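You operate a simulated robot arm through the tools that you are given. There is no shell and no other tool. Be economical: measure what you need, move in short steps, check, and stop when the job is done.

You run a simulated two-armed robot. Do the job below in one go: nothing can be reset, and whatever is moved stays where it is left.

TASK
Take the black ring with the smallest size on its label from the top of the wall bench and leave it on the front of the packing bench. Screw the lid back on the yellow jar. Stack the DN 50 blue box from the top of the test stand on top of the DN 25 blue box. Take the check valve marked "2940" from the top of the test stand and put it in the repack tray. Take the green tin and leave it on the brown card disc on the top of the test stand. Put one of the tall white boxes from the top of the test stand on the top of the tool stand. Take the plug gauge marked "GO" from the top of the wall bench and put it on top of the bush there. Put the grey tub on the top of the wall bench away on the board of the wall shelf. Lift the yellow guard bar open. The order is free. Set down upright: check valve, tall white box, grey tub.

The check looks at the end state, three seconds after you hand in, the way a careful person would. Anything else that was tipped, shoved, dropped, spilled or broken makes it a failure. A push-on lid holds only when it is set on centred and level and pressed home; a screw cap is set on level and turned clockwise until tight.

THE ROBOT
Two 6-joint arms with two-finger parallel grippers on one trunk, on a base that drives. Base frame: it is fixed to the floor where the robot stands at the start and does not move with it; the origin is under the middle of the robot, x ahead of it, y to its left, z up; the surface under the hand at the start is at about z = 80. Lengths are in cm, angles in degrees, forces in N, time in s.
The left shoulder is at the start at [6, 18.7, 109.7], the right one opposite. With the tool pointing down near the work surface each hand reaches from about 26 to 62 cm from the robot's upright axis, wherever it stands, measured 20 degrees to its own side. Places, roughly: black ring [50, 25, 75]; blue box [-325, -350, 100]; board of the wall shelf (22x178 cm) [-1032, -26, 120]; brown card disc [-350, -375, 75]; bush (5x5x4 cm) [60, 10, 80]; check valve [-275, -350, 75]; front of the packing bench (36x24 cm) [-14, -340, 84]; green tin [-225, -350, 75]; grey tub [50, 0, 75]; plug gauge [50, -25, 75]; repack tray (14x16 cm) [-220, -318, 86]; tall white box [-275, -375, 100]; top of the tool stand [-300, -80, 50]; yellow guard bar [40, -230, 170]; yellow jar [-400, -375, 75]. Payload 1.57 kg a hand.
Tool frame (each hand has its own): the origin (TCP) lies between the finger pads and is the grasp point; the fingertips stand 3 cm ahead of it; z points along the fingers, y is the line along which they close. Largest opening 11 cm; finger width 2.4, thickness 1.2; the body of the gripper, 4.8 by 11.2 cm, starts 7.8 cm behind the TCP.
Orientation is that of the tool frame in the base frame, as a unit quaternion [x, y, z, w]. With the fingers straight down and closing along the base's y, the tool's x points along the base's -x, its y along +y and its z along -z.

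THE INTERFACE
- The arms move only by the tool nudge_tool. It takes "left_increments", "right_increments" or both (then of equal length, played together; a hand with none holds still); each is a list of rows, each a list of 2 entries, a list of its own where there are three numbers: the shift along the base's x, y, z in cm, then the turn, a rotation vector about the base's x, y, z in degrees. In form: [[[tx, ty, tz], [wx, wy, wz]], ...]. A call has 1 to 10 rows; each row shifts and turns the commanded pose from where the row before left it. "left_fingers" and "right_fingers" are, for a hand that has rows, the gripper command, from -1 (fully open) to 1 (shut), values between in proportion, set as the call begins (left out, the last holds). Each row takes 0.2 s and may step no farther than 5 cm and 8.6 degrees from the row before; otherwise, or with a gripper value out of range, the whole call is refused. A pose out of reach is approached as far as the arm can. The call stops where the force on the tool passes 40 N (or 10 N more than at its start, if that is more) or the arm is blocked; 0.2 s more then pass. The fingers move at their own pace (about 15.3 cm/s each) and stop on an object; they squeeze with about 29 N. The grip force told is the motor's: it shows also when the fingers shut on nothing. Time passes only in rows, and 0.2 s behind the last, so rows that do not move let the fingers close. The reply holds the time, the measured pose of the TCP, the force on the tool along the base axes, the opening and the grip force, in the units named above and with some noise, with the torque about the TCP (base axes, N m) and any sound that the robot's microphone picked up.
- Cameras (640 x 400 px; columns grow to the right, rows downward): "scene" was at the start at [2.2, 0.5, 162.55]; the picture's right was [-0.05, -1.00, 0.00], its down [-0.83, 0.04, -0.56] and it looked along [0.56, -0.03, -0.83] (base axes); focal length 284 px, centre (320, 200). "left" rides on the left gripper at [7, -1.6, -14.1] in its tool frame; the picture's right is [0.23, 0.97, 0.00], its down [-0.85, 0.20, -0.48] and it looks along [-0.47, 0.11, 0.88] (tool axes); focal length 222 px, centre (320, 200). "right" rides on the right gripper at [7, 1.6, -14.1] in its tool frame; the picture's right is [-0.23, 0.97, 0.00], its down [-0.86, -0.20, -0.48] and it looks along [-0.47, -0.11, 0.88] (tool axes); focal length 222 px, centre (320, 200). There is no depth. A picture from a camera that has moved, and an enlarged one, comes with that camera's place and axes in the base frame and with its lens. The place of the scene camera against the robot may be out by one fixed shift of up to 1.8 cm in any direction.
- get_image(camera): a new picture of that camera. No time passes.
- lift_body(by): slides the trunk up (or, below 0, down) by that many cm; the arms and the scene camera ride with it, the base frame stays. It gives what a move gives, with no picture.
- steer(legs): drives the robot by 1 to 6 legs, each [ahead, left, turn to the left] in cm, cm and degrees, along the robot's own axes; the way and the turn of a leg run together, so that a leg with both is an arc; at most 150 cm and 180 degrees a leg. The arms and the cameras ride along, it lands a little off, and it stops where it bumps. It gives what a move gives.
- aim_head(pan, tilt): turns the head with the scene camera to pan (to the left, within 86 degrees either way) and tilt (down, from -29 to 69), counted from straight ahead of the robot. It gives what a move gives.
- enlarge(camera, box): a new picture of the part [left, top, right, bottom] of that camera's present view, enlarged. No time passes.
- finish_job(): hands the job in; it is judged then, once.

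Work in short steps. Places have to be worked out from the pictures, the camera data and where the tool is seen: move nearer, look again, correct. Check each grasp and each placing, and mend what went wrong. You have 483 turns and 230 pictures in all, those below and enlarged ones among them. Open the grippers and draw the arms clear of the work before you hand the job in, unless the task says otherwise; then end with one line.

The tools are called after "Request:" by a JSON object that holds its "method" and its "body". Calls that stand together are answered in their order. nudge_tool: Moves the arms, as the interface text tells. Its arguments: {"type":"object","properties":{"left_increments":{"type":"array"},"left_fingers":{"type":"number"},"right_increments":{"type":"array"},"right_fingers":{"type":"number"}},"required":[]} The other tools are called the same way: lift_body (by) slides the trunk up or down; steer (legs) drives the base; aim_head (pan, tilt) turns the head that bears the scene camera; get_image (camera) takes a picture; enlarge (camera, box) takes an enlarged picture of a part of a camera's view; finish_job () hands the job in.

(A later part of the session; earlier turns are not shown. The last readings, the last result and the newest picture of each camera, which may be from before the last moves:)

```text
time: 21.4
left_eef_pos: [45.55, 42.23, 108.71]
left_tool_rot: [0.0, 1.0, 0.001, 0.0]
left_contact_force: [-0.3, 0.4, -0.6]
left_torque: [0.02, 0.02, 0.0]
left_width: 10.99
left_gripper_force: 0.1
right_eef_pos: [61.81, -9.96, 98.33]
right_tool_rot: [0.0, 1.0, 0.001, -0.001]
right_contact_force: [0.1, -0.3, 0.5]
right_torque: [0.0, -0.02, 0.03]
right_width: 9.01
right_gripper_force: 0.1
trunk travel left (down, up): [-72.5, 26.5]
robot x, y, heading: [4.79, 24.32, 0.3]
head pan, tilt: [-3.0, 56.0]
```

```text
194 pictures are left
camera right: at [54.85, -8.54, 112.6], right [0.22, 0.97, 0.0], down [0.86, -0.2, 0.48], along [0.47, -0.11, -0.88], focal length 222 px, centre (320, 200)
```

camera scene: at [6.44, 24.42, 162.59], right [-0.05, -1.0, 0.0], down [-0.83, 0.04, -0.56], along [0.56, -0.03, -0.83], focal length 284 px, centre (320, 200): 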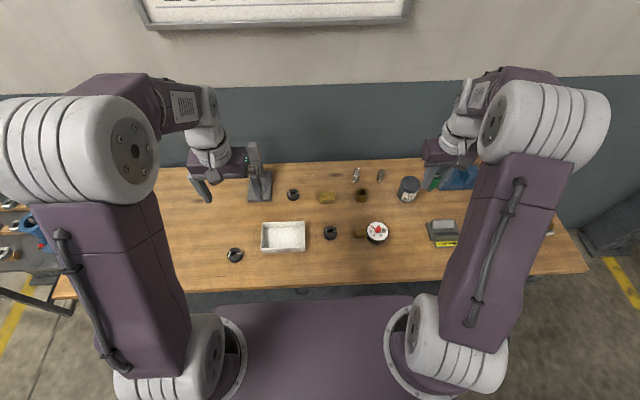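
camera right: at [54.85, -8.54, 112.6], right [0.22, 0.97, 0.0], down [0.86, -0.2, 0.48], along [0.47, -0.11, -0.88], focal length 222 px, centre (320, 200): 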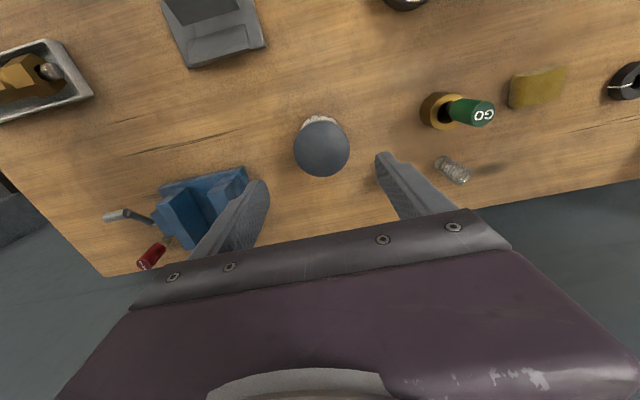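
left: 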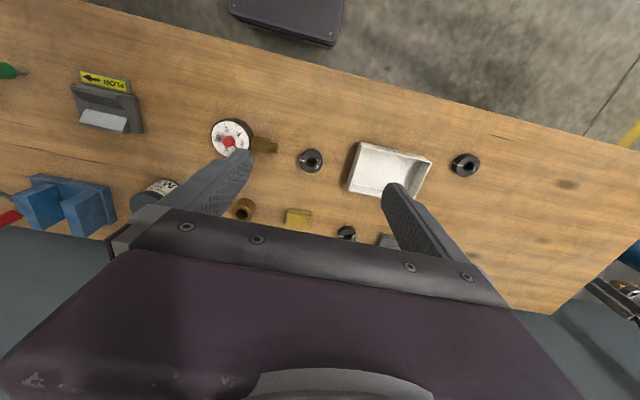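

Aligned. I descend to z≈83.7 and close.

Request:
{"method": "nudge_tool", "body": {"right_increments": [[[0, 0, -4], [0, 0, 0]], [[0, 0, -4], [0, 0, 0]], [[0, 0, -4], [0, 0, 0]], [[0, 0, -2.6], [0, 0, 0]]]}}

Request:
{"method": "nudge_tool", "body": {"right_increments": [[[0, 0, 0], [0, 0, 0]], [[0, 0, 0], [0, 0, 0]], [[0, 0, 0], [0, 0, 0]]], "right_fingers": 1}}

Request:
{"method": "nudge_tool", "body": {"right_increments": [[[0, 0, 4], [0, 0, 0]], [[0, 0, 4], [0, 0, 0]], [[0, 0, 4], [0, 0, 0]], [[0, 0, 4], [0, 0, 0]]]}}

Request:
{"method": "get_image", "body": {"camera": "scene"}}

```text
time: 22.4
left_eef_pos: [45.57, 42.35, 108.76]
left_tool_rot: [-0.001, 1.0, 0.0, 0.0]
left_contact_force: [-0.8, 0.6, 0.3]
left_torque: [0.02, -0.02, 0.02]
left_width: 10.99
left_gripper_force: 0.0
right_eef_pos: [61.42, -9.73, 83.78]
right_tool_rot: [-0.001, 1.0, -0.001, 0.0]
right_contact_force: [-0.4, -0.4, 0.2]
right_torque: [-0.02, 0.01, -0.02]
right_width: 9.03
right_gripper_force: 0.0
right hand out of reach, approached as far as the arm can: row 4
trunk travel left (down, up): [-72.5, 26.5]
robot x, y, heading: [5.04, 23.79, 0.2]
head pan, tilt: [-3.0, 56.0]
```

```text
time: 23.2
left_eef_pos: [45.77, 42.33, 108.75]
left_tool_rot: [-0.001, 1.0, -0.001, 0.0]
left_contact_force: [-0.8, 0.3, 1.0]
left_torque: [0.0, -0.03, 0.01]
left_width: 11.01
left_gripper_force: 0.1
right_eef_pos: [61.43, -9.79, 84.02]
right_tool_rot: [0.0, 1.0, 0.0, 0.0]
right_contact_force: [0.1, -1.4, 0.5]
right_torque: [0.05, -0.02, 0.02]
right_width: 6.39
right_gripper_force: 29.0
trunk travel left (down, up): [-72.5, 26.5]
robot x, y, heading: [4.79, 24.6, 0.4]
head pan, tilt: [-3.0, 56.0]
```

```text
time: 24.2
left_eef_pos: [45.59, 42.3, 108.78]
left_tool_rot: [-0.001, 1.0, 0.0, 0.0]
left_contact_force: [0.0, 0.0, 0.0]
left_torque: [0.03, 0.01, 0.01]
left_width: 10.98
left_gripper_force: 0.1
right_eef_pos: [61.55, -9.72, 99.97]
right_tool_rot: [0.0, 1.0, 0.0, 0.001]
right_contact_force: [0.6, 0.5, -2.7]
right_torque: [0.03, 0.02, 0.01]
right_width: 6.43
right_gripper_force: 29.7
trunk travel left (down, up): [-72.5, 26.5]
robot x, y, heading: [5.16, 24.14, -0.3]
head pan, tilt: [-3.0, 56.0]
```

```text
193 pictures are left
camera scene: at [7.04, 24.57, 162.58], right [-0.05, -1.0, 0.0], down [-0.83, 0.04, -0.56], along [0.56, -0.03, -0.83], focal length 284 px, centre (320, 200)
```

scene: 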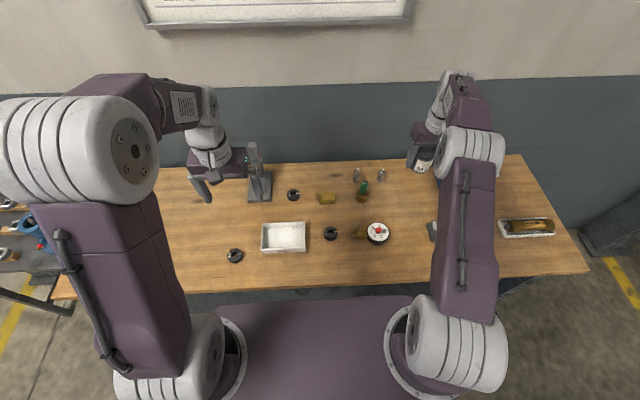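

Tub is held (6.4 cm). I draw it back and up, then shift the robot right and slightly ahead for the ring (about [63.3, 30]) with the left hand.

Request:
{"method": "nudge_tool", "body": {"right_increments": [[[-4, 0, 2], [0, 0, 0]], [[-4, 0, 2], [0, 0, 0]], [[-4, 0, 2], [0, 0, 0]], [[-4, 0, 2], [0, 0, 0]], [[-3, 0, 2], [0, 0, 0]]]}}

Request:
{"method": "steer", "body": {"legs": [[0, -14, 0], [3, 0, 0]]}}

Request:
{"method": "get_image", "body": {"camera": "scene"}}

Request:
{"method": "enlarge", "body": {"camera": "left", "box": [240, 60, 480, 240]}}

```text
time: 25.4
left_eef_pos: [45.6, 42.38, 108.86]
left_tool_rot: [-0.001, 1.0, 0.0, 0.0]
left_contact_force: [-1.0, 0.0, -1.1]
left_torque: [-0.01, -0.03, 0.03]
left_width: 11.0
left_gripper_force: 0.1
right_eef_pos: [42.19, -9.86, 110.22]
right_tool_rot: [-0.002, 1.0, 0.0, 0.0]
right_contact_force: [0.4, -0.1, -3.1]
right_torque: [0.02, 0.0, -0.01]
right_width: 6.36
right_gripper_force: 28.9
trunk travel left (down, up): [-72.5, 26.5]
robot x, y, heading: [5.03, 24.36, 0.1]
head pan, tilt: [-3.0, 56.0]
```

```text
time: 27.2
left_eef_pos: [48.14, 28.41, 108.97]
left_tool_rot: [-0.001, 1.0, -0.001, 0.003]
left_contact_force: [-0.4, 0.5, -0.4]
left_torque: [-0.02, -0.03, -0.04]
left_width: 10.99
left_gripper_force: 0.1
right_eef_pos: [45.02, -23.68, 110.41]
right_tool_rot: [-0.001, 1.0, -0.001, 0.001]
right_contact_force: [-0.6, -0.5, -1.6]
right_torque: [0.0, -0.01, -0.02]
right_width: 6.39
right_gripper_force: 28.8
trunk travel left (down, up): [-72.5, 26.5]
robot x, y, heading: [8.05, 9.85, 0.1]
head pan, tilt: [-3.0, 56.0]
```

```text
192 pictures are left
camera scene: at [9.39, 10.65, 162.59], right [-0.05, -1.0, 0.0], down [-0.83, 0.04, -0.56], along [0.56, -0.03, -0.83], focal length 284 px, centre (320, 200)
```

scene: 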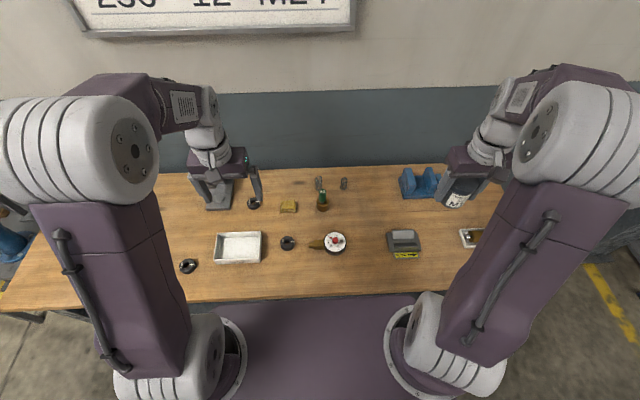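

```text
2.22 times, centred on (360, 150) of left
camera zoom: at [41.1, 26.78, 122.95], right [-0.23, 0.97, 0.0], down [0.85, 0.2, 0.48], along [0.47, 0.11, -0.88], focal length 494 px, centre (231, 311)
```

zoom: 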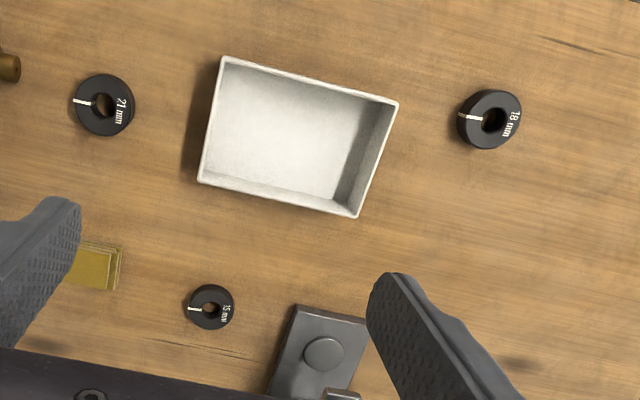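

Ring judged at [63.2, 29.9], 4.8 cm across. I move the left hand above it.

Request:
{"method": "nudge_tool", "body": {"left_increments": [[[3, 0.3, -2.5], [0, 0, 0]], [[3, 0.3, -2.5], [0, 0, 0]], [[3, 0.3, -2.5], [0, 0, 0]], [[3, 0.3, -2.5], [0, 0, 0]], [[3, 0.3, -2.5], [0, 0, 0]]], "left_fingers": -0.36}}

Request:
{"method": "get_image", "body": {"camera": "left"}}

```text
time: 28.4
left_eef_pos: [63.78, 29.78, 96.22]
left_tool_rot: [-0.001, 1.0, 0.0, 0.0]
left_contact_force: [0.0, -0.1, -0.1]
left_torque: [0.0, 0.02, 0.02]
left_width: 7.47
left_gripper_force: 0.0
right_eef_pos: [45.68, -23.86, 110.09]
right_tool_rot: [-0.002, 1.0, 0.0, -0.001]
right_contact_force: [1.2, 0.1, -2.1]
right_torque: [-0.03, 0.04, 0.01]
right_width: 6.4
right_gripper_force: 28.8
trunk travel left (down, up): [-72.5, 26.5]
robot x, y, heading: [7.81, 9.89, 0.3]
head pan, tilt: [-3.0, 56.0]
```

```text
190 pictures are left
camera left: at [56.86, 28.05, 110.21], right [-0.23, 0.97, 0.0], down [0.85, 0.2, 0.48], along [0.46, 0.11, -0.88], focal length 222 px, centre (320, 200)
```

left: 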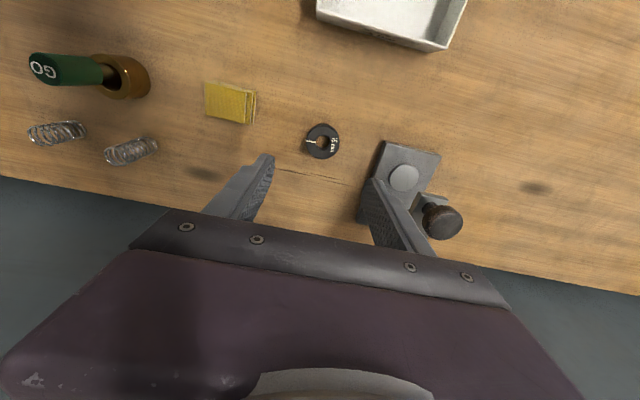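

Aligned; descend to z≈83.4 and close.

Request:
{"method": "nudge_tool", "body": {"left_increments": [[[-0.2, 0.1, -4], [0, 0, 0]], [[0, 0, -4], [0, 0, 0]], [[0, 0, -3], [0, 0, 0]], [[0, 0, -1.6], [0, 0, 0]]]}}

Request:
{"method": "enlarge", "body": {"camera": "left", "box": [220, 100, 440, 240]}}

```text
time: 29.4
left_eef_pos: [63.53, 29.94, 83.69]
left_tool_rot: [-0.002, 1.0, 0.001, 0.0]
left_contact_force: [0.3, 1.1, 0.8]
left_torque: [0.01, 0.0, -0.01]
left_width: 7.49
left_gripper_force: 0.0
right_eef_pos: [45.58, -23.85, 110.09]
right_tool_rot: [-0.002, 1.0, 0.0, -0.001]
right_contact_force: [-1.3, 0.6, -3.2]
right_torque: [-0.01, 0.04, -0.01]
right_width: 6.39
right_gripper_force: 29.1
trunk travel left (down, up): [-72.5, 26.5]
robot x, y, heading: [7.84, 10.12, 0.3]
head pan, tilt: [-3.0, 56.0]
```

```text
2.86 times, centred on (330, 170) of left
camera zoom: at [56.46, 28.17, 97.66], right [-0.23, 0.97, 0.0], down [0.85, 0.2, 0.48], along [0.47, 0.11, -0.88], focal length 635 px, centre (291, 286)
```

zoom: 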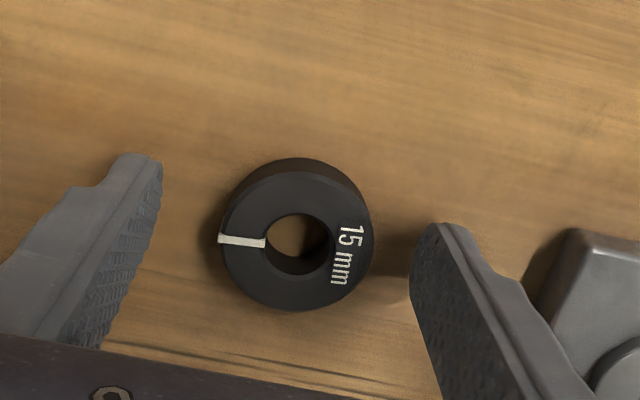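

Ring is centred between the fingers. Close and lift.

Request:
{"method": "nudge_tool", "body": {"left_increments": [[[0, 0, -0.2], [0, 0, 0]], [[0, 0, 0], [0, 0, 0]], [[0, 0, 0], [0, 0, 0]]], "left_fingers": 1}}

Request:
{"method": "nudge_tool", "body": {"left_increments": [[[0, 0, 4], [0, 0, 0]], [[0, 0, 4], [0, 0, 0]], [[0, 0, 4], [0, 0, 0]], [[-4, 0, 4], [0, 0, 0]], [[-4, 0, 3], [0, 0, 0]], [[-4, 0, 3], [0, 0, 0]], [[-4, 0, 2], [0, 0, 0]]]}}

Request:
{"method": "get_image", "body": {"camera": "left"}}

```text
time: 30.2
left_eef_pos: [63.47, 29.91, 83.58]
left_tool_rot: [-0.002, 1.0, 0.0, 0.001]
left_contact_force: [2.4, -0.1, 6.7]
left_torque: [0.14, -0.08, -0.04]
left_width: 4.26
left_gripper_force: 29.0
right_eef_pos: [45.43, -23.84, 110.18]
right_tool_rot: [-0.001, 1.0, 0.0, 0.0]
right_contact_force: [-1.0, -0.2, -2.3]
right_torque: [0.03, 0.04, -0.03]
right_width: 6.39
right_gripper_force: 29.4
trunk travel left (down, up): [-72.5, 26.5]
robot x, y, heading: [8.08, 10.16, -0.1]
head pan, tilt: [-3.0, 56.0]
```

```text
refused: row 4 steps farther than a row can; nothing moved
```

```text
188 pictures are left
camera left: at [56.4, 28.16, 97.58], right [-0.23, 0.97, 0.0], down [0.85, 0.2, 0.48], along [0.47, 0.11, -0.88], focal length 222 px, centre (320, 200)
```

left: 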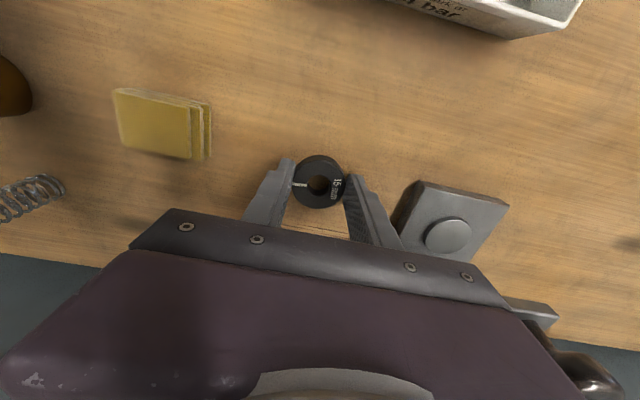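

Held at 4.26 cm. Lift with smaller rows.

Request:
{"method": "nudge_tool", "body": {"left_increments": [[[0, 0, 4], [0, 0, 0]], [[0, 0, 4], [0, 0, 0]], [[0, 0, 4], [0, 0, 0]], [[-4, 0, 3], [0, 0, 0]], [[-4, 0, 3], [0, 0, 0]], [[-4, 0, 3], [0, 0, 0]], [[-4, 0, 3], [0, 0, 0]], [[-4, 0, 2], [0, 0, 0]]]}}

Request:
{"method": "get_image", "body": {"camera": "left"}}

```text
time: 32.0
left_eef_pos: [43.63, 29.86, 109.46]
left_tool_rot: [-0.001, 1.0, 0.0, 0.002]
left_contact_force: [-1.3, -0.2, -0.2]
left_torque: [0.02, -0.05, 0.0]
left_width: 4.24
left_gripper_force: 28.6
right_eef_pos: [45.27, -23.86, 110.23]
right_tool_rot: [-0.001, 1.0, 0.0, 0.001]
right_contact_force: [-0.5, 0.1, -2.8]
right_torque: [0.01, -0.02, 0.01]
right_width: 6.39
right_gripper_force: 28.9
trunk travel left (down, up): [-72.5, 26.5]
robot x, y, heading: [7.87, 9.75, -0.0]
head pan, tilt: [-3.0, 56.0]
```

```text
187 pictures are left
camera left: at [36.58, 28.16, 123.48], right [-0.23, 0.97, 0.0], down [0.85, 0.2, 0.48], along [0.47, 0.11, -0.88], focal length 222 px, centre (320, 200)
```

left: 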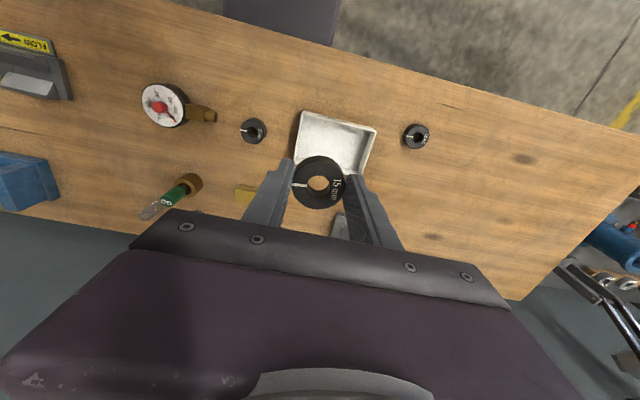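

Both items held. I back off from the bench and turn right to look at the rest of the room.

Request:
{"method": "steer", "body": {"legs": [[-90, 0, 0], [0, 0, -90]]}}

Request:
{"method": "aim_head", "body": {"pan": 0, "tilt": 15}}

Request:
{"method": "get_image", "body": {"camera": "scene"}}

Request:
{"method": "aim_head", "body": {"pan": -70, "tilt": 15}}

Request:
{"method": "get_image", "body": {"camera": "scene"}}

Request:
{"method": "aim_head", "body": {"pan": 45, "tilt": 10}}

Request:
{"method": "get_image", "body": {"camera": "scene"}}

```text
time: 36.0
left_eef_pos: [-36.63, 29.67, 110.09]
left_tool_rot: [0.001, 1.0, 0.0, 0.025]
left_contact_force: [0.7, -0.8, -0.9]
left_torque: [0.08, 0.13, 0.03]
left_width: 4.23
left_gripper_force: 29.4
right_eef_pos: [-35.12, -23.89, 111.11]
right_tool_rot: [0.002, 1.0, -0.003, 0.023]
right_contact_force: [0.7, -0.3, -3.9]
right_torque: [-0.01, 0.12, 0.0]
right_width: 6.4
right_gripper_force: 28.7
trunk travel left (down, up): [-72.5, 26.5]
robot x, y, heading: [-68.06, 9.62, 0.2]
head pan, tilt: [-3.0, 56.0]
stopped in leg 1: the robot was blocked; the commanded pose is now the measured one
```

```text
time: 37.1
left_eef_pos: [-36.64, 29.56, 110.23]
left_tool_rot: [0.001, 1.0, 0.0, 0.024]
left_contact_force: [-0.2, 1.4, -0.4]
left_torque: [-0.07, -0.07, 0.0]
left_width: 4.21
left_gripper_force: 28.9
right_eef_pos: [-34.93, -23.83, 111.22]
right_tool_rot: [0.001, 1.0, -0.002, 0.023]
right_contact_force: [1.8, 0.6, -3.3]
right_torque: [-0.01, 0.1, -0.02]
right_width: 6.36
right_gripper_force: 28.8
trunk travel left (down, up): [-72.5, 26.5]
robot x, y, heading: [-67.49, 9.63, 0.1]
head pan, tilt: [0.0, 15.0]
```

```text
186 pictures are left
camera scene: at [-59.46, 10.7, 168.9], right [0.0, -1.0, 0.0], down [-0.28, 0.0, -0.96], along [0.96, 0.0, -0.28], focal length 284 px, centre (320, 200)
```

scene: 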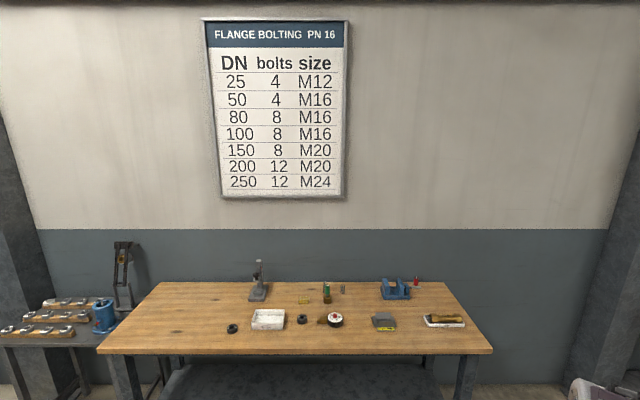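

```text
time: 38.5
left_eef_pos: [-36.72, 29.55, 110.27]
left_tool_rot: [0.0, 1.0, 0.0, 0.024]
left_contact_force: [0.1, 0.3, -0.3]
left_torque: [0.03, 0.04, 0.01]
left_width: 4.23
left_gripper_force: 28.9
right_eef_pos: [-34.94, -23.82, 111.24]
right_tool_rot: [0.0, 1.0, -0.002, 0.023]
right_contact_force: [0.9, -0.1, -3.6]
right_torque: [0.01, 0.02, 0.03]
right_width: 6.38
right_gripper_force: 28.9
trunk travel left (down, up): [-72.5, 26.5]
robot x, y, heading: [-67.94, 9.81, 0.1]
head pan, tilt: [-70.0, 15.0]
```

```text
185 pictures are left
camera scene: at [-65.83, 1.92, 169.04], right [-0.94, -0.34, 0.02], down [-0.11, 0.24, -0.96], along [0.33, -0.91, -0.27], focal length 284 px, centre (320, 200)
```

scene: 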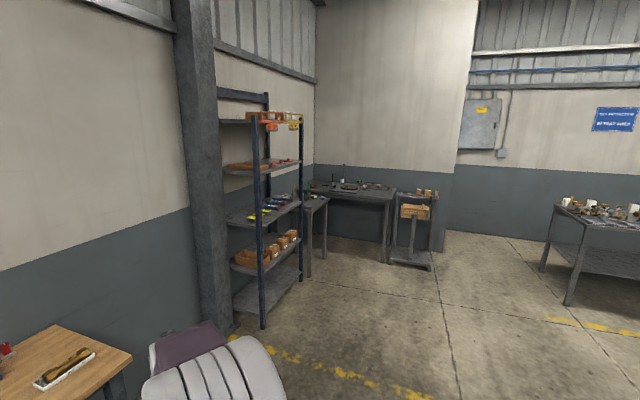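

```text
time: 40.4
left_eef_pos: [-36.63, 29.57, 110.4]
left_tool_rot: [0.0, 1.0, 0.0, 0.024]
left_contact_force: [-0.3, -0.7, 0.2]
left_torque: [-0.02, 0.02, 0.01]
left_width: 4.26
left_gripper_force: 28.8
right_eef_pos: [-35.07, -23.82, 111.27]
right_tool_rot: [0.0, 1.0, -0.001, 0.024]
right_contact_force: [0.1, 0.3, -2.8]
right_torque: [0.04, 0.05, 0.0]
right_width: 6.38
right_gripper_force: 28.6
trunk travel left (down, up): [-72.5, 26.5]
robot x, y, heading: [-67.65, 9.63, -0.2]
head pan, tilt: [45.0, 10.0]
```

```text
184 pictures are left
camera scene: at [-62.46, 17.27, 169.78], right [0.71, -0.71, -0.01], down [-0.14, -0.12, -0.98], along [0.69, 0.7, -0.19], focal length 284 px, centre (320, 200)
```

scene: 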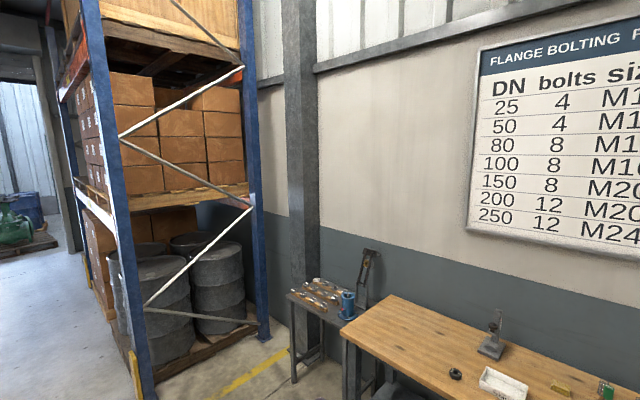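

The robot was blocked at x≈-68 and is slightly pitched. I drive forward a bit, then turn right to see what is behind.

Request:
{"method": "steer", "body": {"legs": [[12, 0, 0]]}}

Request:
{"method": "aim_head", "body": {"pan": -86, "tilt": 40}}

Request:
{"method": "get_image", "body": {"camera": "scene"}}

Request:
{"method": "aim_head", "body": {"pan": 86, "tilt": 40}}

Request:
{"method": "get_image", "body": {"camera": "scene"}}

```text
time: 41.7
left_eef_pos: [-25.52, 29.59, 110.34]
left_tool_rot: [0.001, 1.0, 0.0, 0.024]
left_contact_force: [0.1, 0.1, -0.2]
left_torque: [-0.06, 0.02, -0.02]
left_width: 4.21
left_gripper_force: 29.2
right_eef_pos: [-23.99, -23.96, 111.21]
right_tool_rot: [0.001, 1.0, -0.001, 0.024]
right_contact_force: [-0.1, 0.4, -2.2]
right_torque: [-0.03, 0.08, -0.01]
right_width: 6.38
right_gripper_force: 28.9
trunk travel left (down, up): [-72.5, 26.5]
robot x, y, heading: [-56.38, 9.87, -0.0]
head pan, tilt: [45.0, 10.0]
```

```text
time: 43.8
left_eef_pos: [-25.54, 29.62, 110.25]
left_tool_rot: [0.001, 1.0, 0.0, 0.026]
left_contact_force: [0.0, -0.6, -0.6]
left_torque: [-0.01, -0.02, 0.03]
left_width: 4.23
left_gripper_force: 28.9
right_eef_pos: [-24.22, -24.0, 111.2]
right_tool_rot: [0.001, 1.0, -0.001, 0.024]
right_contact_force: [-0.4, 0.0, -1.8]
right_torque: [-0.02, 0.01, -0.01]
right_width: 6.38
right_gripper_force: 28.8
trunk travel left (down, up): [-72.5, 26.5]
robot x, y, heading: [-56.48, 10.01, 0.1]
head pan, tilt: [-85.9, 40.0]
```

```text
183 pictures are left
camera scene: at [-60.69, 2.23, 164.77], right [-1.0, -0.07, 0.0], down [-0.05, 0.64, -0.77], along [0.05, -0.76, -0.64], focal length 284 px, centre (320, 200)
```

scene: 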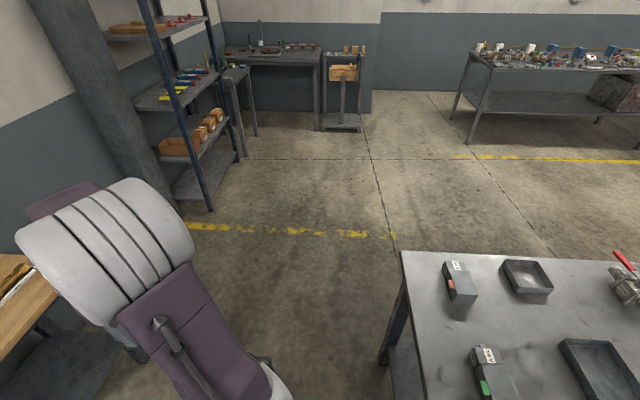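

```text
time: 46.4
left_eef_pos: [-25.57, 29.56, 110.33]
left_tool_rot: [0.001, 1.0, 0.001, 0.024]
left_contact_force: [-0.1, -0.8, 0.2]
left_torque: [-0.02, -0.01, -0.04]
left_width: 4.24
left_gripper_force: 28.8
right_eef_pos: [-24.16, -24.01, 111.3]
right_tool_rot: [0.0, 1.0, -0.001, 0.025]
right_contact_force: [0.2, 0.1, -4.1]
right_torque: [-0.01, -0.01, -0.02]
right_width: 6.4
right_gripper_force: 28.6
trunk travel left (down, up): [-72.5, 26.5]
robot x, y, heading: [-56.32, 9.91, 0.1]
head pan, tilt: [85.9, 40.0]
```

```text
182 pictures are left
camera scene: at [-60.66, 19.19, 164.78], right [1.0, -0.07, 0.0], down [-0.05, -0.64, -0.77], along [0.05, 0.76, -0.64], focal length 284 px, centre (320, 200)
```

scene: 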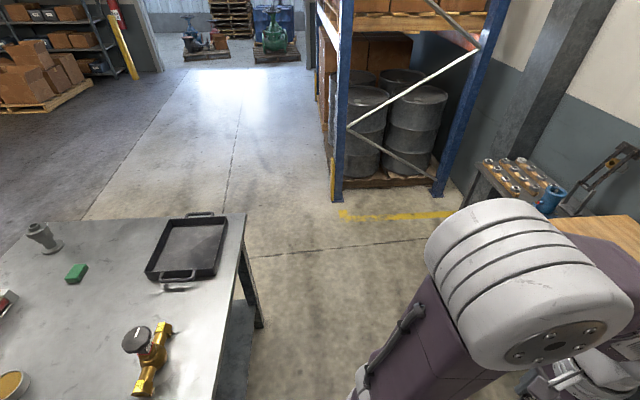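

A steel table stands behind (edge x≈-86); its items still stand. I level the tools (2.8° about y), then go sideways right along the corridor and turn to face -y.

Request:
{"method": "nudge_tool", "body": {"left_increments": [[[0, 0, 0], [0, 2.8, 0]]], "right_increments": [[[0, 0, 0], [0, 2.8, 0]]]}}

Request:
{"method": "steer", "body": {"legs": [[0, -140, 0], [0, 0, -90]]}}

Request:
{"method": "aim_head", "body": {"pan": 0, "tilt": 20}}

Request:
{"method": "get_image", "body": {"camera": "scene"}}

```text
time: 46.8
left_eef_pos: [-25.49, 29.54, 110.29]
left_tool_rot: [0.001, 1.0, 0.0, 0.0]
left_contact_force: [0.5, 0.4, -0.3]
left_torque: [0.0, 0.03, 0.01]
left_width: 4.21
left_gripper_force: 29.1
right_eef_pos: [-24.1, -24.03, 111.19]
right_tool_rot: [0.001, 1.0, -0.001, -0.001]
right_contact_force: [0.0, 0.5, -3.5]
right_torque: [0.01, 0.04, -0.01]
right_width: 6.41
right_gripper_force: 28.8
trunk travel left (down, up): [-72.5, 26.5]
robot x, y, heading: [-56.49, 9.81, 0.2]
head pan, tilt: [85.9, 40.0]
```

```text
time: 57.6
left_eef_pos: [-35.64, -161.73, 110.23]
left_tool_rot: [0.697, 0.718, 0.001, 0.0]
left_contact_force: [0.1, -0.3, -0.6]
left_torque: [-0.01, 0.01, -0.01]
left_width: 4.2
left_gripper_force: 29.0
right_eef_pos: [-89.13, -164.89, 111.25]
right_tool_rot: [0.697, 0.717, 0.0, -0.001]
right_contact_force: [-0.8, -0.7, -2.1]
right_torque: [0.0, -0.03, 0.01]
right_width: 6.39
right_gripper_force: 28.7
trunk travel left (down, up): [-72.5, 26.5]
robot x, y, heading: [-55.94, -131.39, -88.1]
head pan, tilt: [85.9, 40.0]
```

```text
time: 59.2
left_eef_pos: [-35.72, -161.81, 110.33]
left_tool_rot: [0.696, 0.718, 0.0, 0.0]
left_contact_force: [-0.7, 0.8, 0.5]
left_torque: [0.02, 0.02, 0.0]
left_width: 4.18
left_gripper_force: 29.1
right_eef_pos: [-89.14, -164.73, 111.22]
right_tool_rot: [0.697, 0.717, -0.001, -0.001]
right_contact_force: [0.1, -0.2, -2.9]
right_torque: [0.05, -0.05, 0.0]
right_width: 6.39
right_gripper_force: 29.1
trunk travel left (down, up): [-72.5, 26.5]
robot x, y, heading: [-56.07, -131.5, -88.0]
head pan, tilt: [0.0, 20.0]
```

```text
181 pictures are left
camera scene: at [-55.1, -133.99, 167.91], right [-1.0, -0.03, 0.0], down [-0.01, 0.34, -0.94], along [0.03, -0.94, -0.34], focal length 284 px, centre (320, 200)
```

scene: 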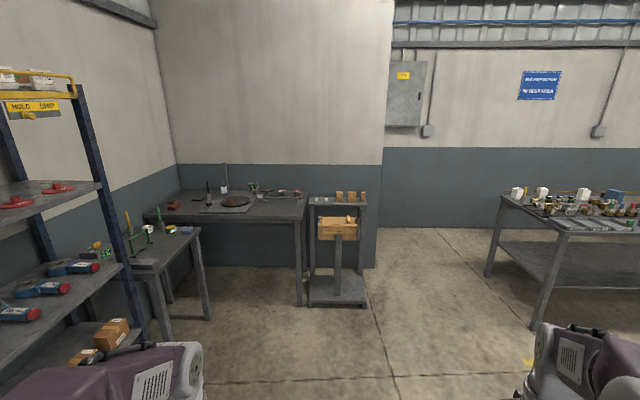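

The big dark bench at the back is the packing bench; the yellow guard bar is at the rack's top shelf on the left. I enlarge the bench.

Request:
{"method": "enlarge", "body": {"camera": "scene", "box": [140, 150, 380, 300]}}

Request:
{"method": "enlarge", "body": {"camera": "scene", "box": [0, 50, 130, 150]}}

```text
2.67 times, centred on (260, 225) of scene
camera zoom: at [-55.1, -133.99, 167.91], right [-1.0, -0.03, 0.0], down [-0.01, 0.34, -0.94], along [0.03, -0.94, -0.34], focal length 756 px, centre (480, 133)
```

zoom: 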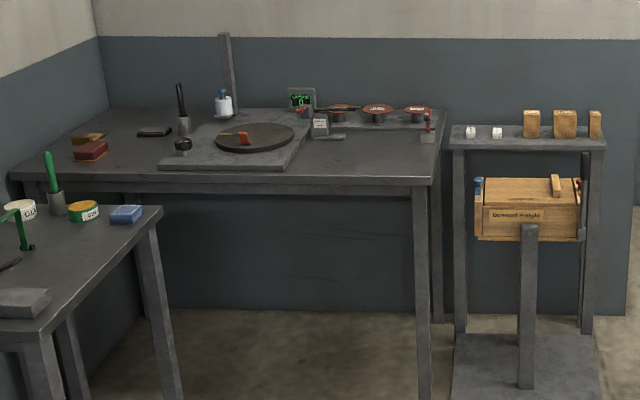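

```text
4.00 times, centred on (65, 100) of scene
camera zoom: at [-55.1, -133.99, 167.91], right [-1.0, -0.03, 0.0], down [-0.01, 0.34, -0.94], along [0.03, -0.94, -0.34], focal length 1134 px, centre (1340, 600)
```

zoom: 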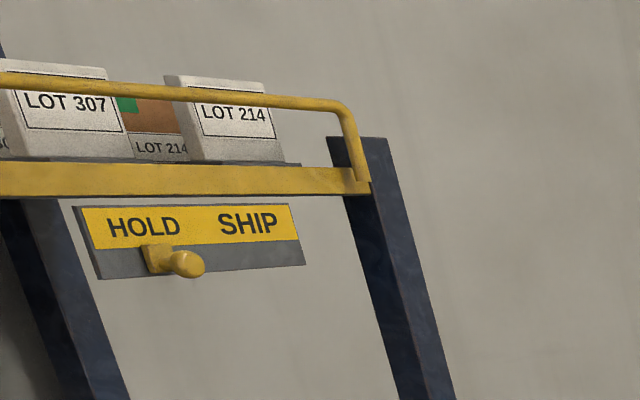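

Zone right-front of the packing bench looks clear around [-14, -340]; bench edge y≈-327. I raise the tub a bit and drive to about [-36, -286].

Request:
{"method": "nudge_tool", "body": {"right_increments": [[[0, 0, 4], [0, 0, 0]], [[0, 0, 4], [0, 0, 0]]]}}

Request:
{"method": "steer", "body": {"legs": [[0, 0, -2], [100, 0, 0], [50, 20, 0]]}}

Request:
{"method": "aim_head", "body": {"pan": 15, "tilt": 50}}

Request:
{"method": "get_image", "body": {"camera": "scene"}}

Request:
{"method": "get_image", "body": {"camera": "left"}}

```text
time: 59.8
left_eef_pos: [-35.7, -161.71, 110.3]
left_tool_rot: [0.696, 0.718, -0.001, 0.001]
left_contact_force: [-0.5, 0.3, -0.7]
left_torque: [-0.02, 0.01, 0.01]
left_width: 4.17
left_gripper_force: 28.8
right_eef_pos: [-89.06, -164.72, 119.18]
right_tool_rot: [0.697, 0.717, -0.001, -0.002]
right_contact_force: [-0.1, -0.5, -1.5]
right_torque: [0.0, 0.0, 0.02]
right_width: 6.38
right_gripper_force: 29.0
trunk travel left (down, up): [-72.5, 26.5]
robot x, y, heading: [-55.99, -131.53, -88.0]
head pan, tilt: [0.0, 20.0]
```

```text
time: 68.0
left_eef_pos: [-19.18, -310.33, 110.33]
left_tool_rot: [0.71, 0.704, 0.0, 0.001]
left_contact_force: [0.6, -0.6, -1.0]
left_torque: [0.02, -0.01, -0.01]
left_width: 4.14
left_gripper_force: 29.0
right_eef_pos: [-72.71, -311.27, 119.17]
right_tool_rot: [0.711, 0.703, -0.001, 0.0]
right_contact_force: [-0.5, -0.1, -3.1]
right_torque: [-0.01, 0.01, -0.04]
right_width: 6.42
right_gripper_force: 28.7
trunk travel left (down, up): [-72.5, 26.5]
robot x, y, heading: [-38.63, -279.37, -90.6]
head pan, tilt: [0.0, 20.0]
```

```text
time: 68.9
left_eef_pos: [-19.08, -310.44, 110.33]
left_tool_rot: [0.711, 0.703, 0.0, 0.001]
left_contact_force: [0.6, 0.0, -0.6]
left_torque: [0.03, 0.0, -0.02]
left_width: 4.12
left_gripper_force: 28.7
right_eef_pos: [-72.6, -311.31, 119.18]
right_tool_rot: [0.711, 0.703, 0.0, -0.001]
right_contact_force: [-0.2, 0.5, -2.3]
right_torque: [-0.02, 0.01, -0.01]
right_width: 6.42
right_gripper_force: 28.7
trunk travel left (down, up): [-72.5, 26.5]
robot x, y, heading: [-38.35, -279.7, -90.5]
head pan, tilt: [15.0, 50.0]
```

```text
178 pictures are left
camera scene: at [-35.45, -279.9, 163.36], right [-0.97, -0.25, 0.0], down [-0.19, 0.74, -0.64], along [0.16, -0.62, -0.77], focal length 284 px, centre (320, 200)
```

scene: 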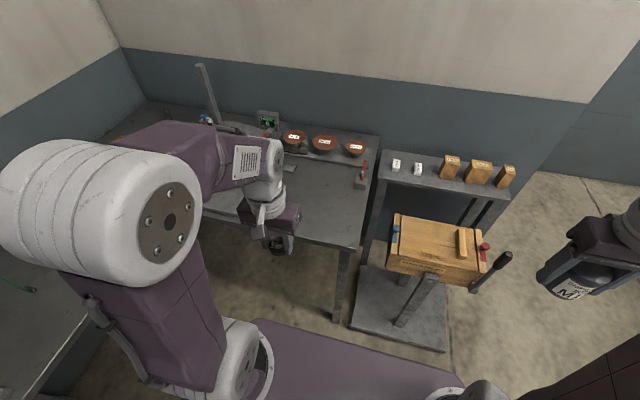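

```text
177 pictures are left
camera left: at [-20.69, -303.37, 124.33], right [0.98, 0.22, 0.0], down [0.19, -0.86, 0.48], along [0.1, -0.47, -0.88], focal length 222 px, centre (320, 200)
```

left: 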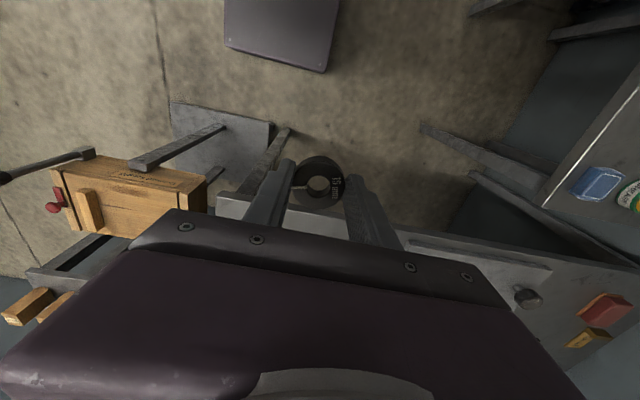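

Bench corner is at about [-35, -327]. I carry the ring over to about [-15, -338].

Request:
{"method": "nudge_tool", "body": {"left_increments": [[[0.8, -4.5, 0], [0, 0, 0]], [[0.8, -4.5, 0], [0, 0, 0]], [[0.8, -4.5, 0], [0, 0, 0]], [[0.8, -4.5, 0], [0, 0, 0]], [[0.8, -4.5, 0], [0, 0, 0]], [[0, -4.5, -2], [0, 0, 0]], [[0, 0, -4], [0, 0, 0]]]}}

Request:
{"method": "get_image", "body": {"camera": "left"}}

Request:
{"method": "get_image", "body": {"camera": "scene"}}

```text
time: 70.5
left_eef_pos: [-15.0, -337.16, 104.25]
left_tool_rot: [0.711, 0.703, 0.0, -0.001]
left_contact_force: [0.2, 0.6, -0.2]
left_torque: [-0.07, -0.02, 0.02]
left_width: 4.12
left_gripper_force: 29.1
right_eef_pos: [-72.6, -311.27, 119.26]
right_tool_rot: [0.711, 0.704, -0.001, -0.001]
right_contact_force: [-0.2, 0.2, -1.6]
right_torque: [0.02, 0.03, -0.02]
right_width: 6.39
right_gripper_force: 28.9
trunk travel left (down, up): [-72.5, 26.5]
robot x, y, heading: [-38.12, -279.54, -90.6]
head pan, tilt: [15.0, 50.0]
```

```text
176 pictures are left
camera left: at [-16.56, -330.2, 118.31], right [0.98, 0.22, 0.0], down [0.19, -0.86, 0.48], along [0.1, -0.47, -0.88], focal length 222 px, centre (320, 200)
```

left: 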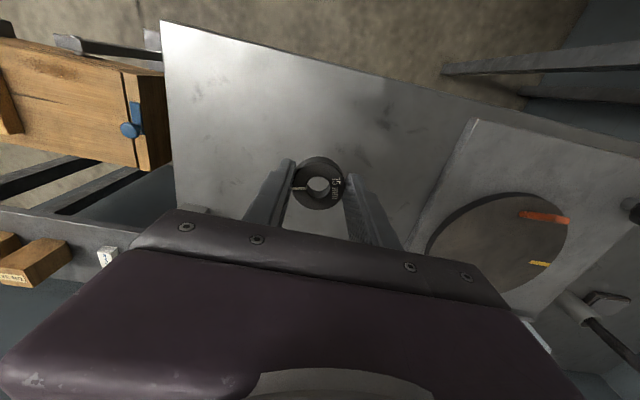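

```text
175 pictures are left
camera scene: at [-35.41, -279.88, 163.36], right [-0.97, -0.25, 0.0], down [-0.19, 0.74, -0.64], along [0.16, -0.62, -0.77], focal length 284 px, centre (320, 200)
```

scene: 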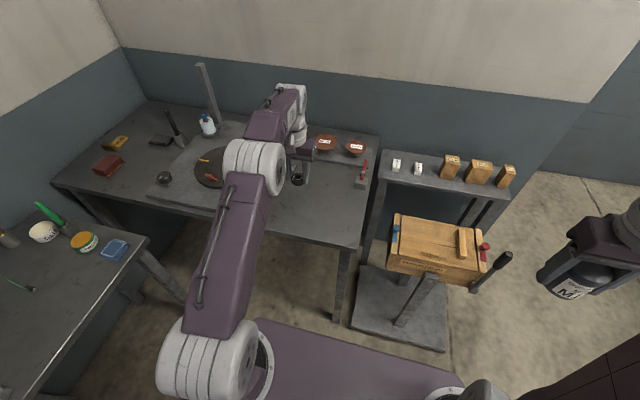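

The area beneath is free. I lower to just above the bench.

Request:
{"method": "nudge_tool", "body": {"left_increments": [[[0, 0, -4], [0, 0, 0]], [[0, 0, -4], [0, 0, 0]], [[0, 0, -4], [0, 0, 0]], [[0, 0, -2.5], [0, 0, 0]]]}}

Request:
{"method": "nudge_tool", "body": {"left_increments": [[[0, 0, -0.7], [0, 0, 0]], [[0, 0, -0.7], [0, 0, 0]], [[0, 0, -0.7], [0, 0, 0]]]}}

```text
time: 71.5
left_eef_pos: [-14.81, -337.23, 89.72]
left_tool_rot: [0.711, 0.703, 0.0, 0.0]
left_contact_force: [-0.4, 0.3, 0.2]
left_torque: [0.03, 0.02, -0.03]
left_width: 4.15
left_gripper_force: 29.6
right_eef_pos: [-72.61, -311.29, 119.1]
right_tool_rot: [0.71, 0.704, -0.001, -0.002]
right_contact_force: [-0.8, 0.3, -2.7]
right_torque: [0.0, 0.01, 0.0]
right_width: 6.38
right_gripper_force: 29.1
trunk travel left (down, up): [-72.5, 26.5]
robot x, y, heading: [-38.68, -279.16, -90.8]
head pan, tilt: [15.0, 50.0]
```

```text
time: 72.3
left_eef_pos: [-15.13, -337.2, 88.05]
left_tool_rot: [0.711, 0.704, -0.002, 0.004]
left_contact_force: [2.9, 1.4, 26.6]
left_torque: [-0.2, -0.06, -0.17]
left_width: 4.06
left_gripper_force: 28.6
right_eef_pos: [-72.7, -310.98, 119.35]
right_tool_rot: [0.71, 0.704, -0.001, 0.0]
right_contact_force: [0.3, -0.5, -3.3]
right_torque: [0.01, -0.03, 0.02]
right_width: 6.39
right_gripper_force: 29.2
trunk travel left (down, up): [-72.5, 26.5]
robot x, y, heading: [-38.64, -278.95, -90.5]
head pan, tilt: [15.0, 50.0]
```

Ring touches the bench. I ease up, release and rise.

Request:
{"method": "nudge_tool", "body": {"left_increments": [[[0, 0, 0.3], [0, 0, 0]], [[0, 0, 0], [0, 0, 0]]], "left_fingers": -0.1}}

Request:
{"method": "nudge_tool", "body": {"left_increments": [[[0, 0, 3], [0, 0, 0]], [[0, 0, 4], [0, 0, 0]], [[0, 0, 4], [0, 0, 0]], [[0, 0, 4], [0, 0, 0]]]}}

Request:
{"method": "get_image", "body": {"camera": "left"}}

```text
time: 72.9
left_eef_pos: [-15.34, -337.12, 87.95]
left_tool_rot: [0.711, 0.703, 0.0, -0.001]
left_contact_force: [0.4, 3.6, 8.0]
left_torque: [-0.04, 0.24, -0.18]
left_width: 5.92
left_gripper_force: 0.0
right_eef_pos: [-72.96, -311.18, 119.12]
right_tool_rot: [0.711, 0.703, -0.001, 0.0]
right_contact_force: [0.1, -0.3, -3.2]
right_torque: [0.03, -0.06, -0.02]
right_width: 6.41
right_gripper_force: 29.4
trunk travel left (down, up): [-72.5, 26.5]
robot x, y, heading: [-38.52, -279.66, -90.7]
head pan, tilt: [15.0, 50.0]
```

```text
time: 73.9
left_eef_pos: [-15.12, -337.17, 103.03]
left_tool_rot: [0.711, 0.703, 0.0, 0.0]
left_contact_force: [-1.2, -0.2, 0.0]
left_torque: [-0.02, -0.01, -0.02]
left_width: 6.05
left_gripper_force: 0.0
right_eef_pos: [-72.62, -311.25, 119.18]
right_tool_rot: [0.711, 0.703, 0.0, -0.001]
right_contact_force: [-0.6, 0.4, -2.7]
right_torque: [0.01, -0.01, 0.02]
right_width: 6.41
right_gripper_force: 28.6
trunk travel left (down, up): [-72.5, 26.5]
robot x, y, heading: [-38.41, -279.5, -90.5]
head pan, tilt: [15.0, 50.0]
```

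```text
174 pictures are left
camera left: at [-16.81, -330.15, 117.04], right [0.98, 0.22, 0.0], down [0.19, -0.86, 0.48], along [0.1, -0.47, -0.88], focal length 222 px, centre (320, 200)
```

left: 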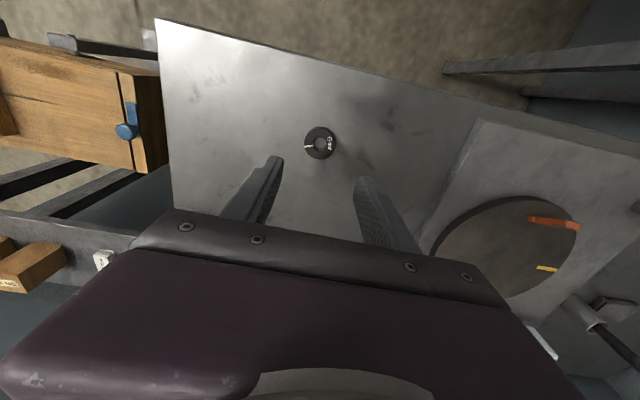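

Ring placed. I retract the left arm, back up and turn left to face the rack with the guard bar.

Request:
{"method": "nudge_tool", "body": {"left_increments": [[[0, 4.5, 1], [0, 0, 0]], [[0, 4.5, 1], [0, 0, 0]], [[0, 4.5, 1], [0, 0, 0]], [[0, 4.5, 1], [0, 0, 0]], [[0, 4.5, 1], [0, 0, 0]], [[0, 4.5, 1], [0, 0, 0]]]}}

Request:
{"method": "steer", "body": {"legs": [[-45, 0, 0], [0, -20, 90]]}}

Request:
{"method": "aim_head", "body": {"pan": 0, "tilt": 10}}

Request:
{"method": "get_image", "body": {"camera": "scene"}}

```text
time: 75.3
left_eef_pos: [-14.92, -310.21, 109.15]
left_tool_rot: [0.71, 0.704, -0.002, 0.0]
left_contact_force: [-1.0, 0.4, 0.2]
left_torque: [0.03, -0.01, 0.01]
left_width: 6.06
left_gripper_force: 0.0
right_eef_pos: [-72.65, -311.03, 119.15]
right_tool_rot: [0.71, 0.704, -0.001, 0.001]
right_contact_force: [-0.5, -0.2, -1.8]
right_torque: [0.0, 0.0, -0.04]
right_width: 6.4
right_gripper_force: 28.6
trunk travel left (down, up): [-72.5, 26.5]
robot x, y, heading: [-38.77, -279.2, -90.5]
head pan, tilt: [15.0, 50.0]
```

```text
time: 81.8
left_eef_pos: [-19.72, -223.98, 109.18]
left_tool_rot: [0.024, 1.0, 0.0, 0.0]
left_contact_force: [0.6, 0.5, 1.0]
left_torque: [0.01, -0.03, 0.01]
left_width: 6.06
left_gripper_force: 0.1
right_eef_pos: [-20.78, -281.71, 119.23]
right_tool_rot: [0.025, 1.0, 0.0, -0.001]
right_contact_force: [-0.5, 0.2, -2.4]
right_torque: [-0.01, 0.02, 0.03]
right_width: 6.4
right_gripper_force: 29.0
trunk travel left (down, up): [-72.5, 26.5]
robot x, y, heading: [-51.47, -246.62, -2.6]
head pan, tilt: [15.0, 50.0]
```

```text
time: 82.9
left_eef_pos: [-19.67, -224.11, 109.22]
left_tool_rot: [0.023, 1.0, 0.001, -0.001]
left_contact_force: [1.0, -0.1, 0.4]
left_torque: [-0.02, 0.01, -0.01]
left_width: 6.02
left_gripper_force: 0.0
right_eef_pos: [-20.8, -281.64, 119.12]
right_tool_rot: [0.024, 1.0, 0.0, 0.001]
right_contact_force: [0.5, -0.8, -2.1]
right_torque: [0.0, -0.02, 0.02]
right_width: 6.37
right_gripper_force: 29.0
trunk travel left (down, up): [-72.5, 26.5]
robot x, y, heading: [-51.59, -246.44, -3.0]
head pan, tilt: [0.0, 10.0]
```

```text
173 pictures are left
camera scene: at [-47.09, -245.63, 169.53], right [-0.05, -1.0, 0.0], down [-0.17, 0.01, -0.98], along [0.98, -0.05, -0.17], focal length 284 px, centre (320, 200)
```

scene: 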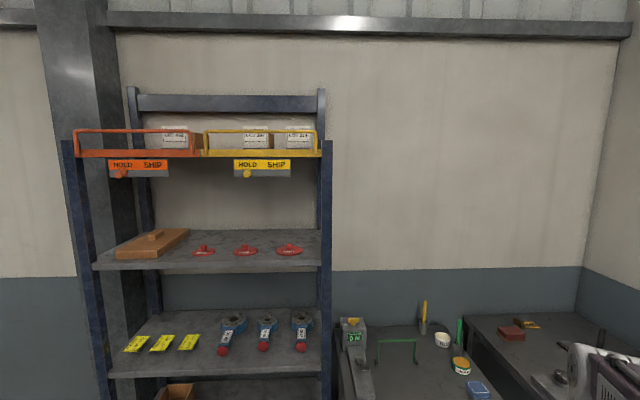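

Request:
{"method": "enlarge", "body": {"camera": "scene", "box": [60, 110, 340, 200]}}

Request:
{"method": "enlarge", "body": {"camera": "scene", "box": [190, 115, 335, 190]}}

```text
2.29 times, centred on (200, 155) of scene
camera zoom: at [-47.09, -245.63, 169.53], right [-0.05, -1.0, 0.0], down [-0.17, 0.01, -0.98], along [0.98, -0.05, -0.17], focal length 648 px, centre (594, 303)
```

zoom: 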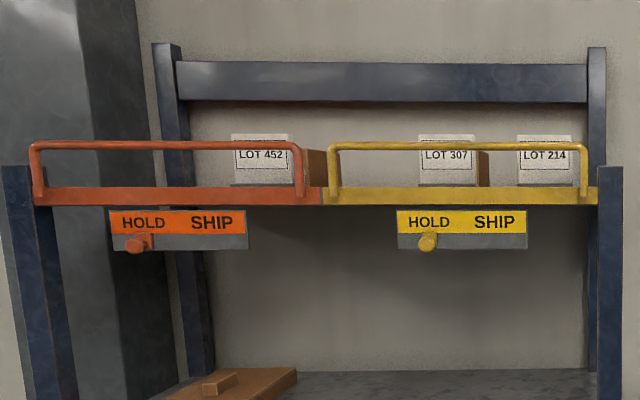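

```text
4.41 times, centred on (262, 152) of scene
camera zoom: at [-47.09, -245.63, 169.53], right [-0.05, -1.0, 0.0], down [-0.17, 0.01, -0.98], along [0.98, -0.05, -0.17], focal length 1252 px, centre (574, 410)
```

zoom: 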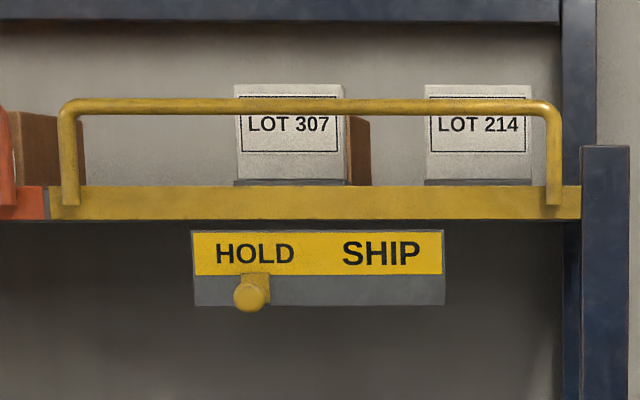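

The yellow bar is a U-bar roughly at x≈40, y -215…-249, top z≈175, over a lip at z≈169. I raise the trunk and turn the left hand to point forward, fingers shut to hook beneath the bar.

Request:
{"method": "lift_body", "body": {"by": 26}}

Request:
{"method": "nudge_tool", "body": {"left_increments": [[[2, 0, 2], [0, -8.2, 0]], [[2, 0, 2], [0, -8.2, 0]], [[2, 0, 2], [0, -8.2, 0]], [[2, 0, 2], [0, -8.2, 0]], [[2, 0, 2], [0, -8.2, 0]], [[2, 0, 2], [0, -8.2, 0]], [[2, 0, 2], [0, -8.2, 0]], [[2, 0, 2], [0, -8.2, 0]], [[2, 0, 2], [0, -8.2, 0]], [[2, 0, 2], [0, -8.2, 0]]], "left_fingers": 1}}

Request:
{"method": "nudge_tool", "body": {"left_increments": [[[0, 0, 3], [0, -8.0, 0]], [[0, 0, 3], [0, 0, 0]]]}}

Request:
{"method": "get_image", "body": {"camera": "scene"}}

Request:
{"method": "get_image", "body": {"camera": "left"}}

```text
time: 85.5
left_eef_pos: [-19.65, -224.0, 135.17]
left_tool_rot: [0.024, 1.0, 0.0, 0.0]
left_contact_force: [0.0, 0.0, -0.1]
left_torque: [0.0, 0.01, 0.02]
left_width: 6.04
left_gripper_force: 0.2
right_eef_pos: [-20.91, -281.58, 145.18]
right_tool_rot: [0.025, 1.0, -0.001, -0.001]
right_contact_force: [-0.4, 0.6, -2.5]
right_torque: [-0.01, 0.06, -0.04]
right_width: 6.39
right_gripper_force: 28.3
trunk travel left (down, up): [-98.5, 0.5]
robot x, y, heading: [-51.45, -245.76, -2.7]
head pan, tilt: [0.0, 10.0]
```

```text
time: 87.8
left_eef_pos: [0.58, -223.86, 155.18]
left_tool_rot: [0.019, 0.754, 0.015, 0.657]
left_contact_force: [-0.4, -0.2, 0.8]
left_torque: [0.01, 0.0, 0.01]
left_width: 0.01
left_gripper_force: 21.0
right_eef_pos: [-20.65, -281.55, 145.14]
right_tool_rot: [0.024, 1.0, -0.002, -0.001]
right_contact_force: [-0.1, -0.1, -2.7]
right_torque: [0.02, 0.05, 0.03]
right_width: 6.38
right_gripper_force: 29.2
trunk travel left (down, up): [-98.5, 0.5]
robot x, y, heading: [-51.59, -245.95, -2.8]
head pan, tilt: [0.0, 10.0]
```

```text
time: 88.3
left_eef_pos: [0.61, -224.01, 161.24]
left_tool_rot: [0.017, 0.706, 0.017, 0.708]
left_contact_force: [-0.3, -1.1, 0.6]
left_torque: [0.0, -0.04, -0.05]
left_width: 0.01
left_gripper_force: 21.2
right_eef_pos: [-20.95, -281.71, 145.19]
right_tool_rot: [0.024, 1.0, -0.001, 0.0]
right_contact_force: [-0.7, 0.4, -2.1]
right_torque: [0.0, 0.02, -0.02]
right_width: 6.37
right_gripper_force: 28.7
trunk travel left (down, up): [-98.5, 0.5]
robot x, y, heading: [-51.41, -246.37, -2.3]
head pan, tilt: [0.0, 10.0]
```

```text
170 pictures are left
camera scene: at [-47.16, -245.68, 195.54], right [-0.05, -1.0, 0.0], down [-0.17, 0.01, -0.98], along [0.98, -0.05, -0.17], focal length 284 px, centre (320, 200)
```

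scene: 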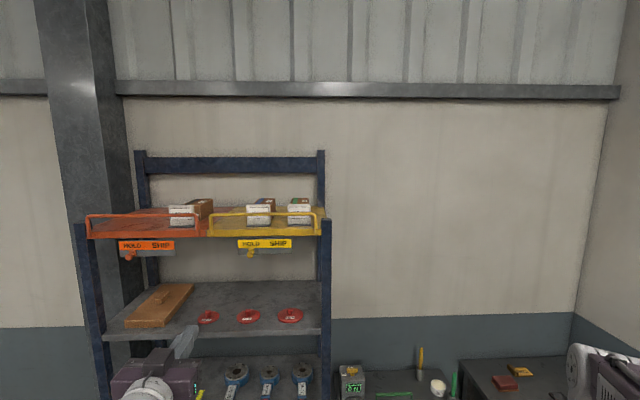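

```text
169 pictures are left
camera left: at [-13.62, -225.36, 154.09], right [0.0, 0.98, -0.18], down [-0.48, 0.16, 0.86], along [0.88, 0.09, 0.47], focal length 222 px, centre (320, 200)
```

left: 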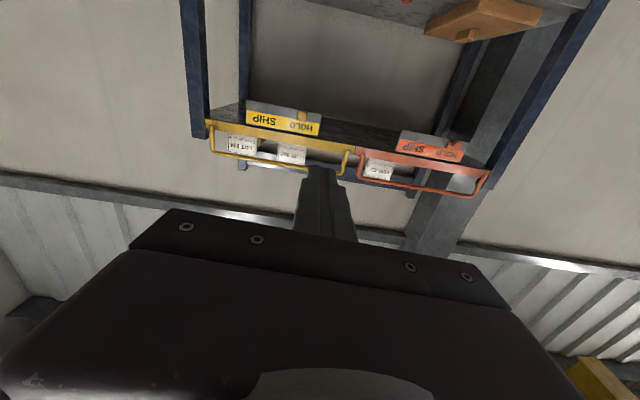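

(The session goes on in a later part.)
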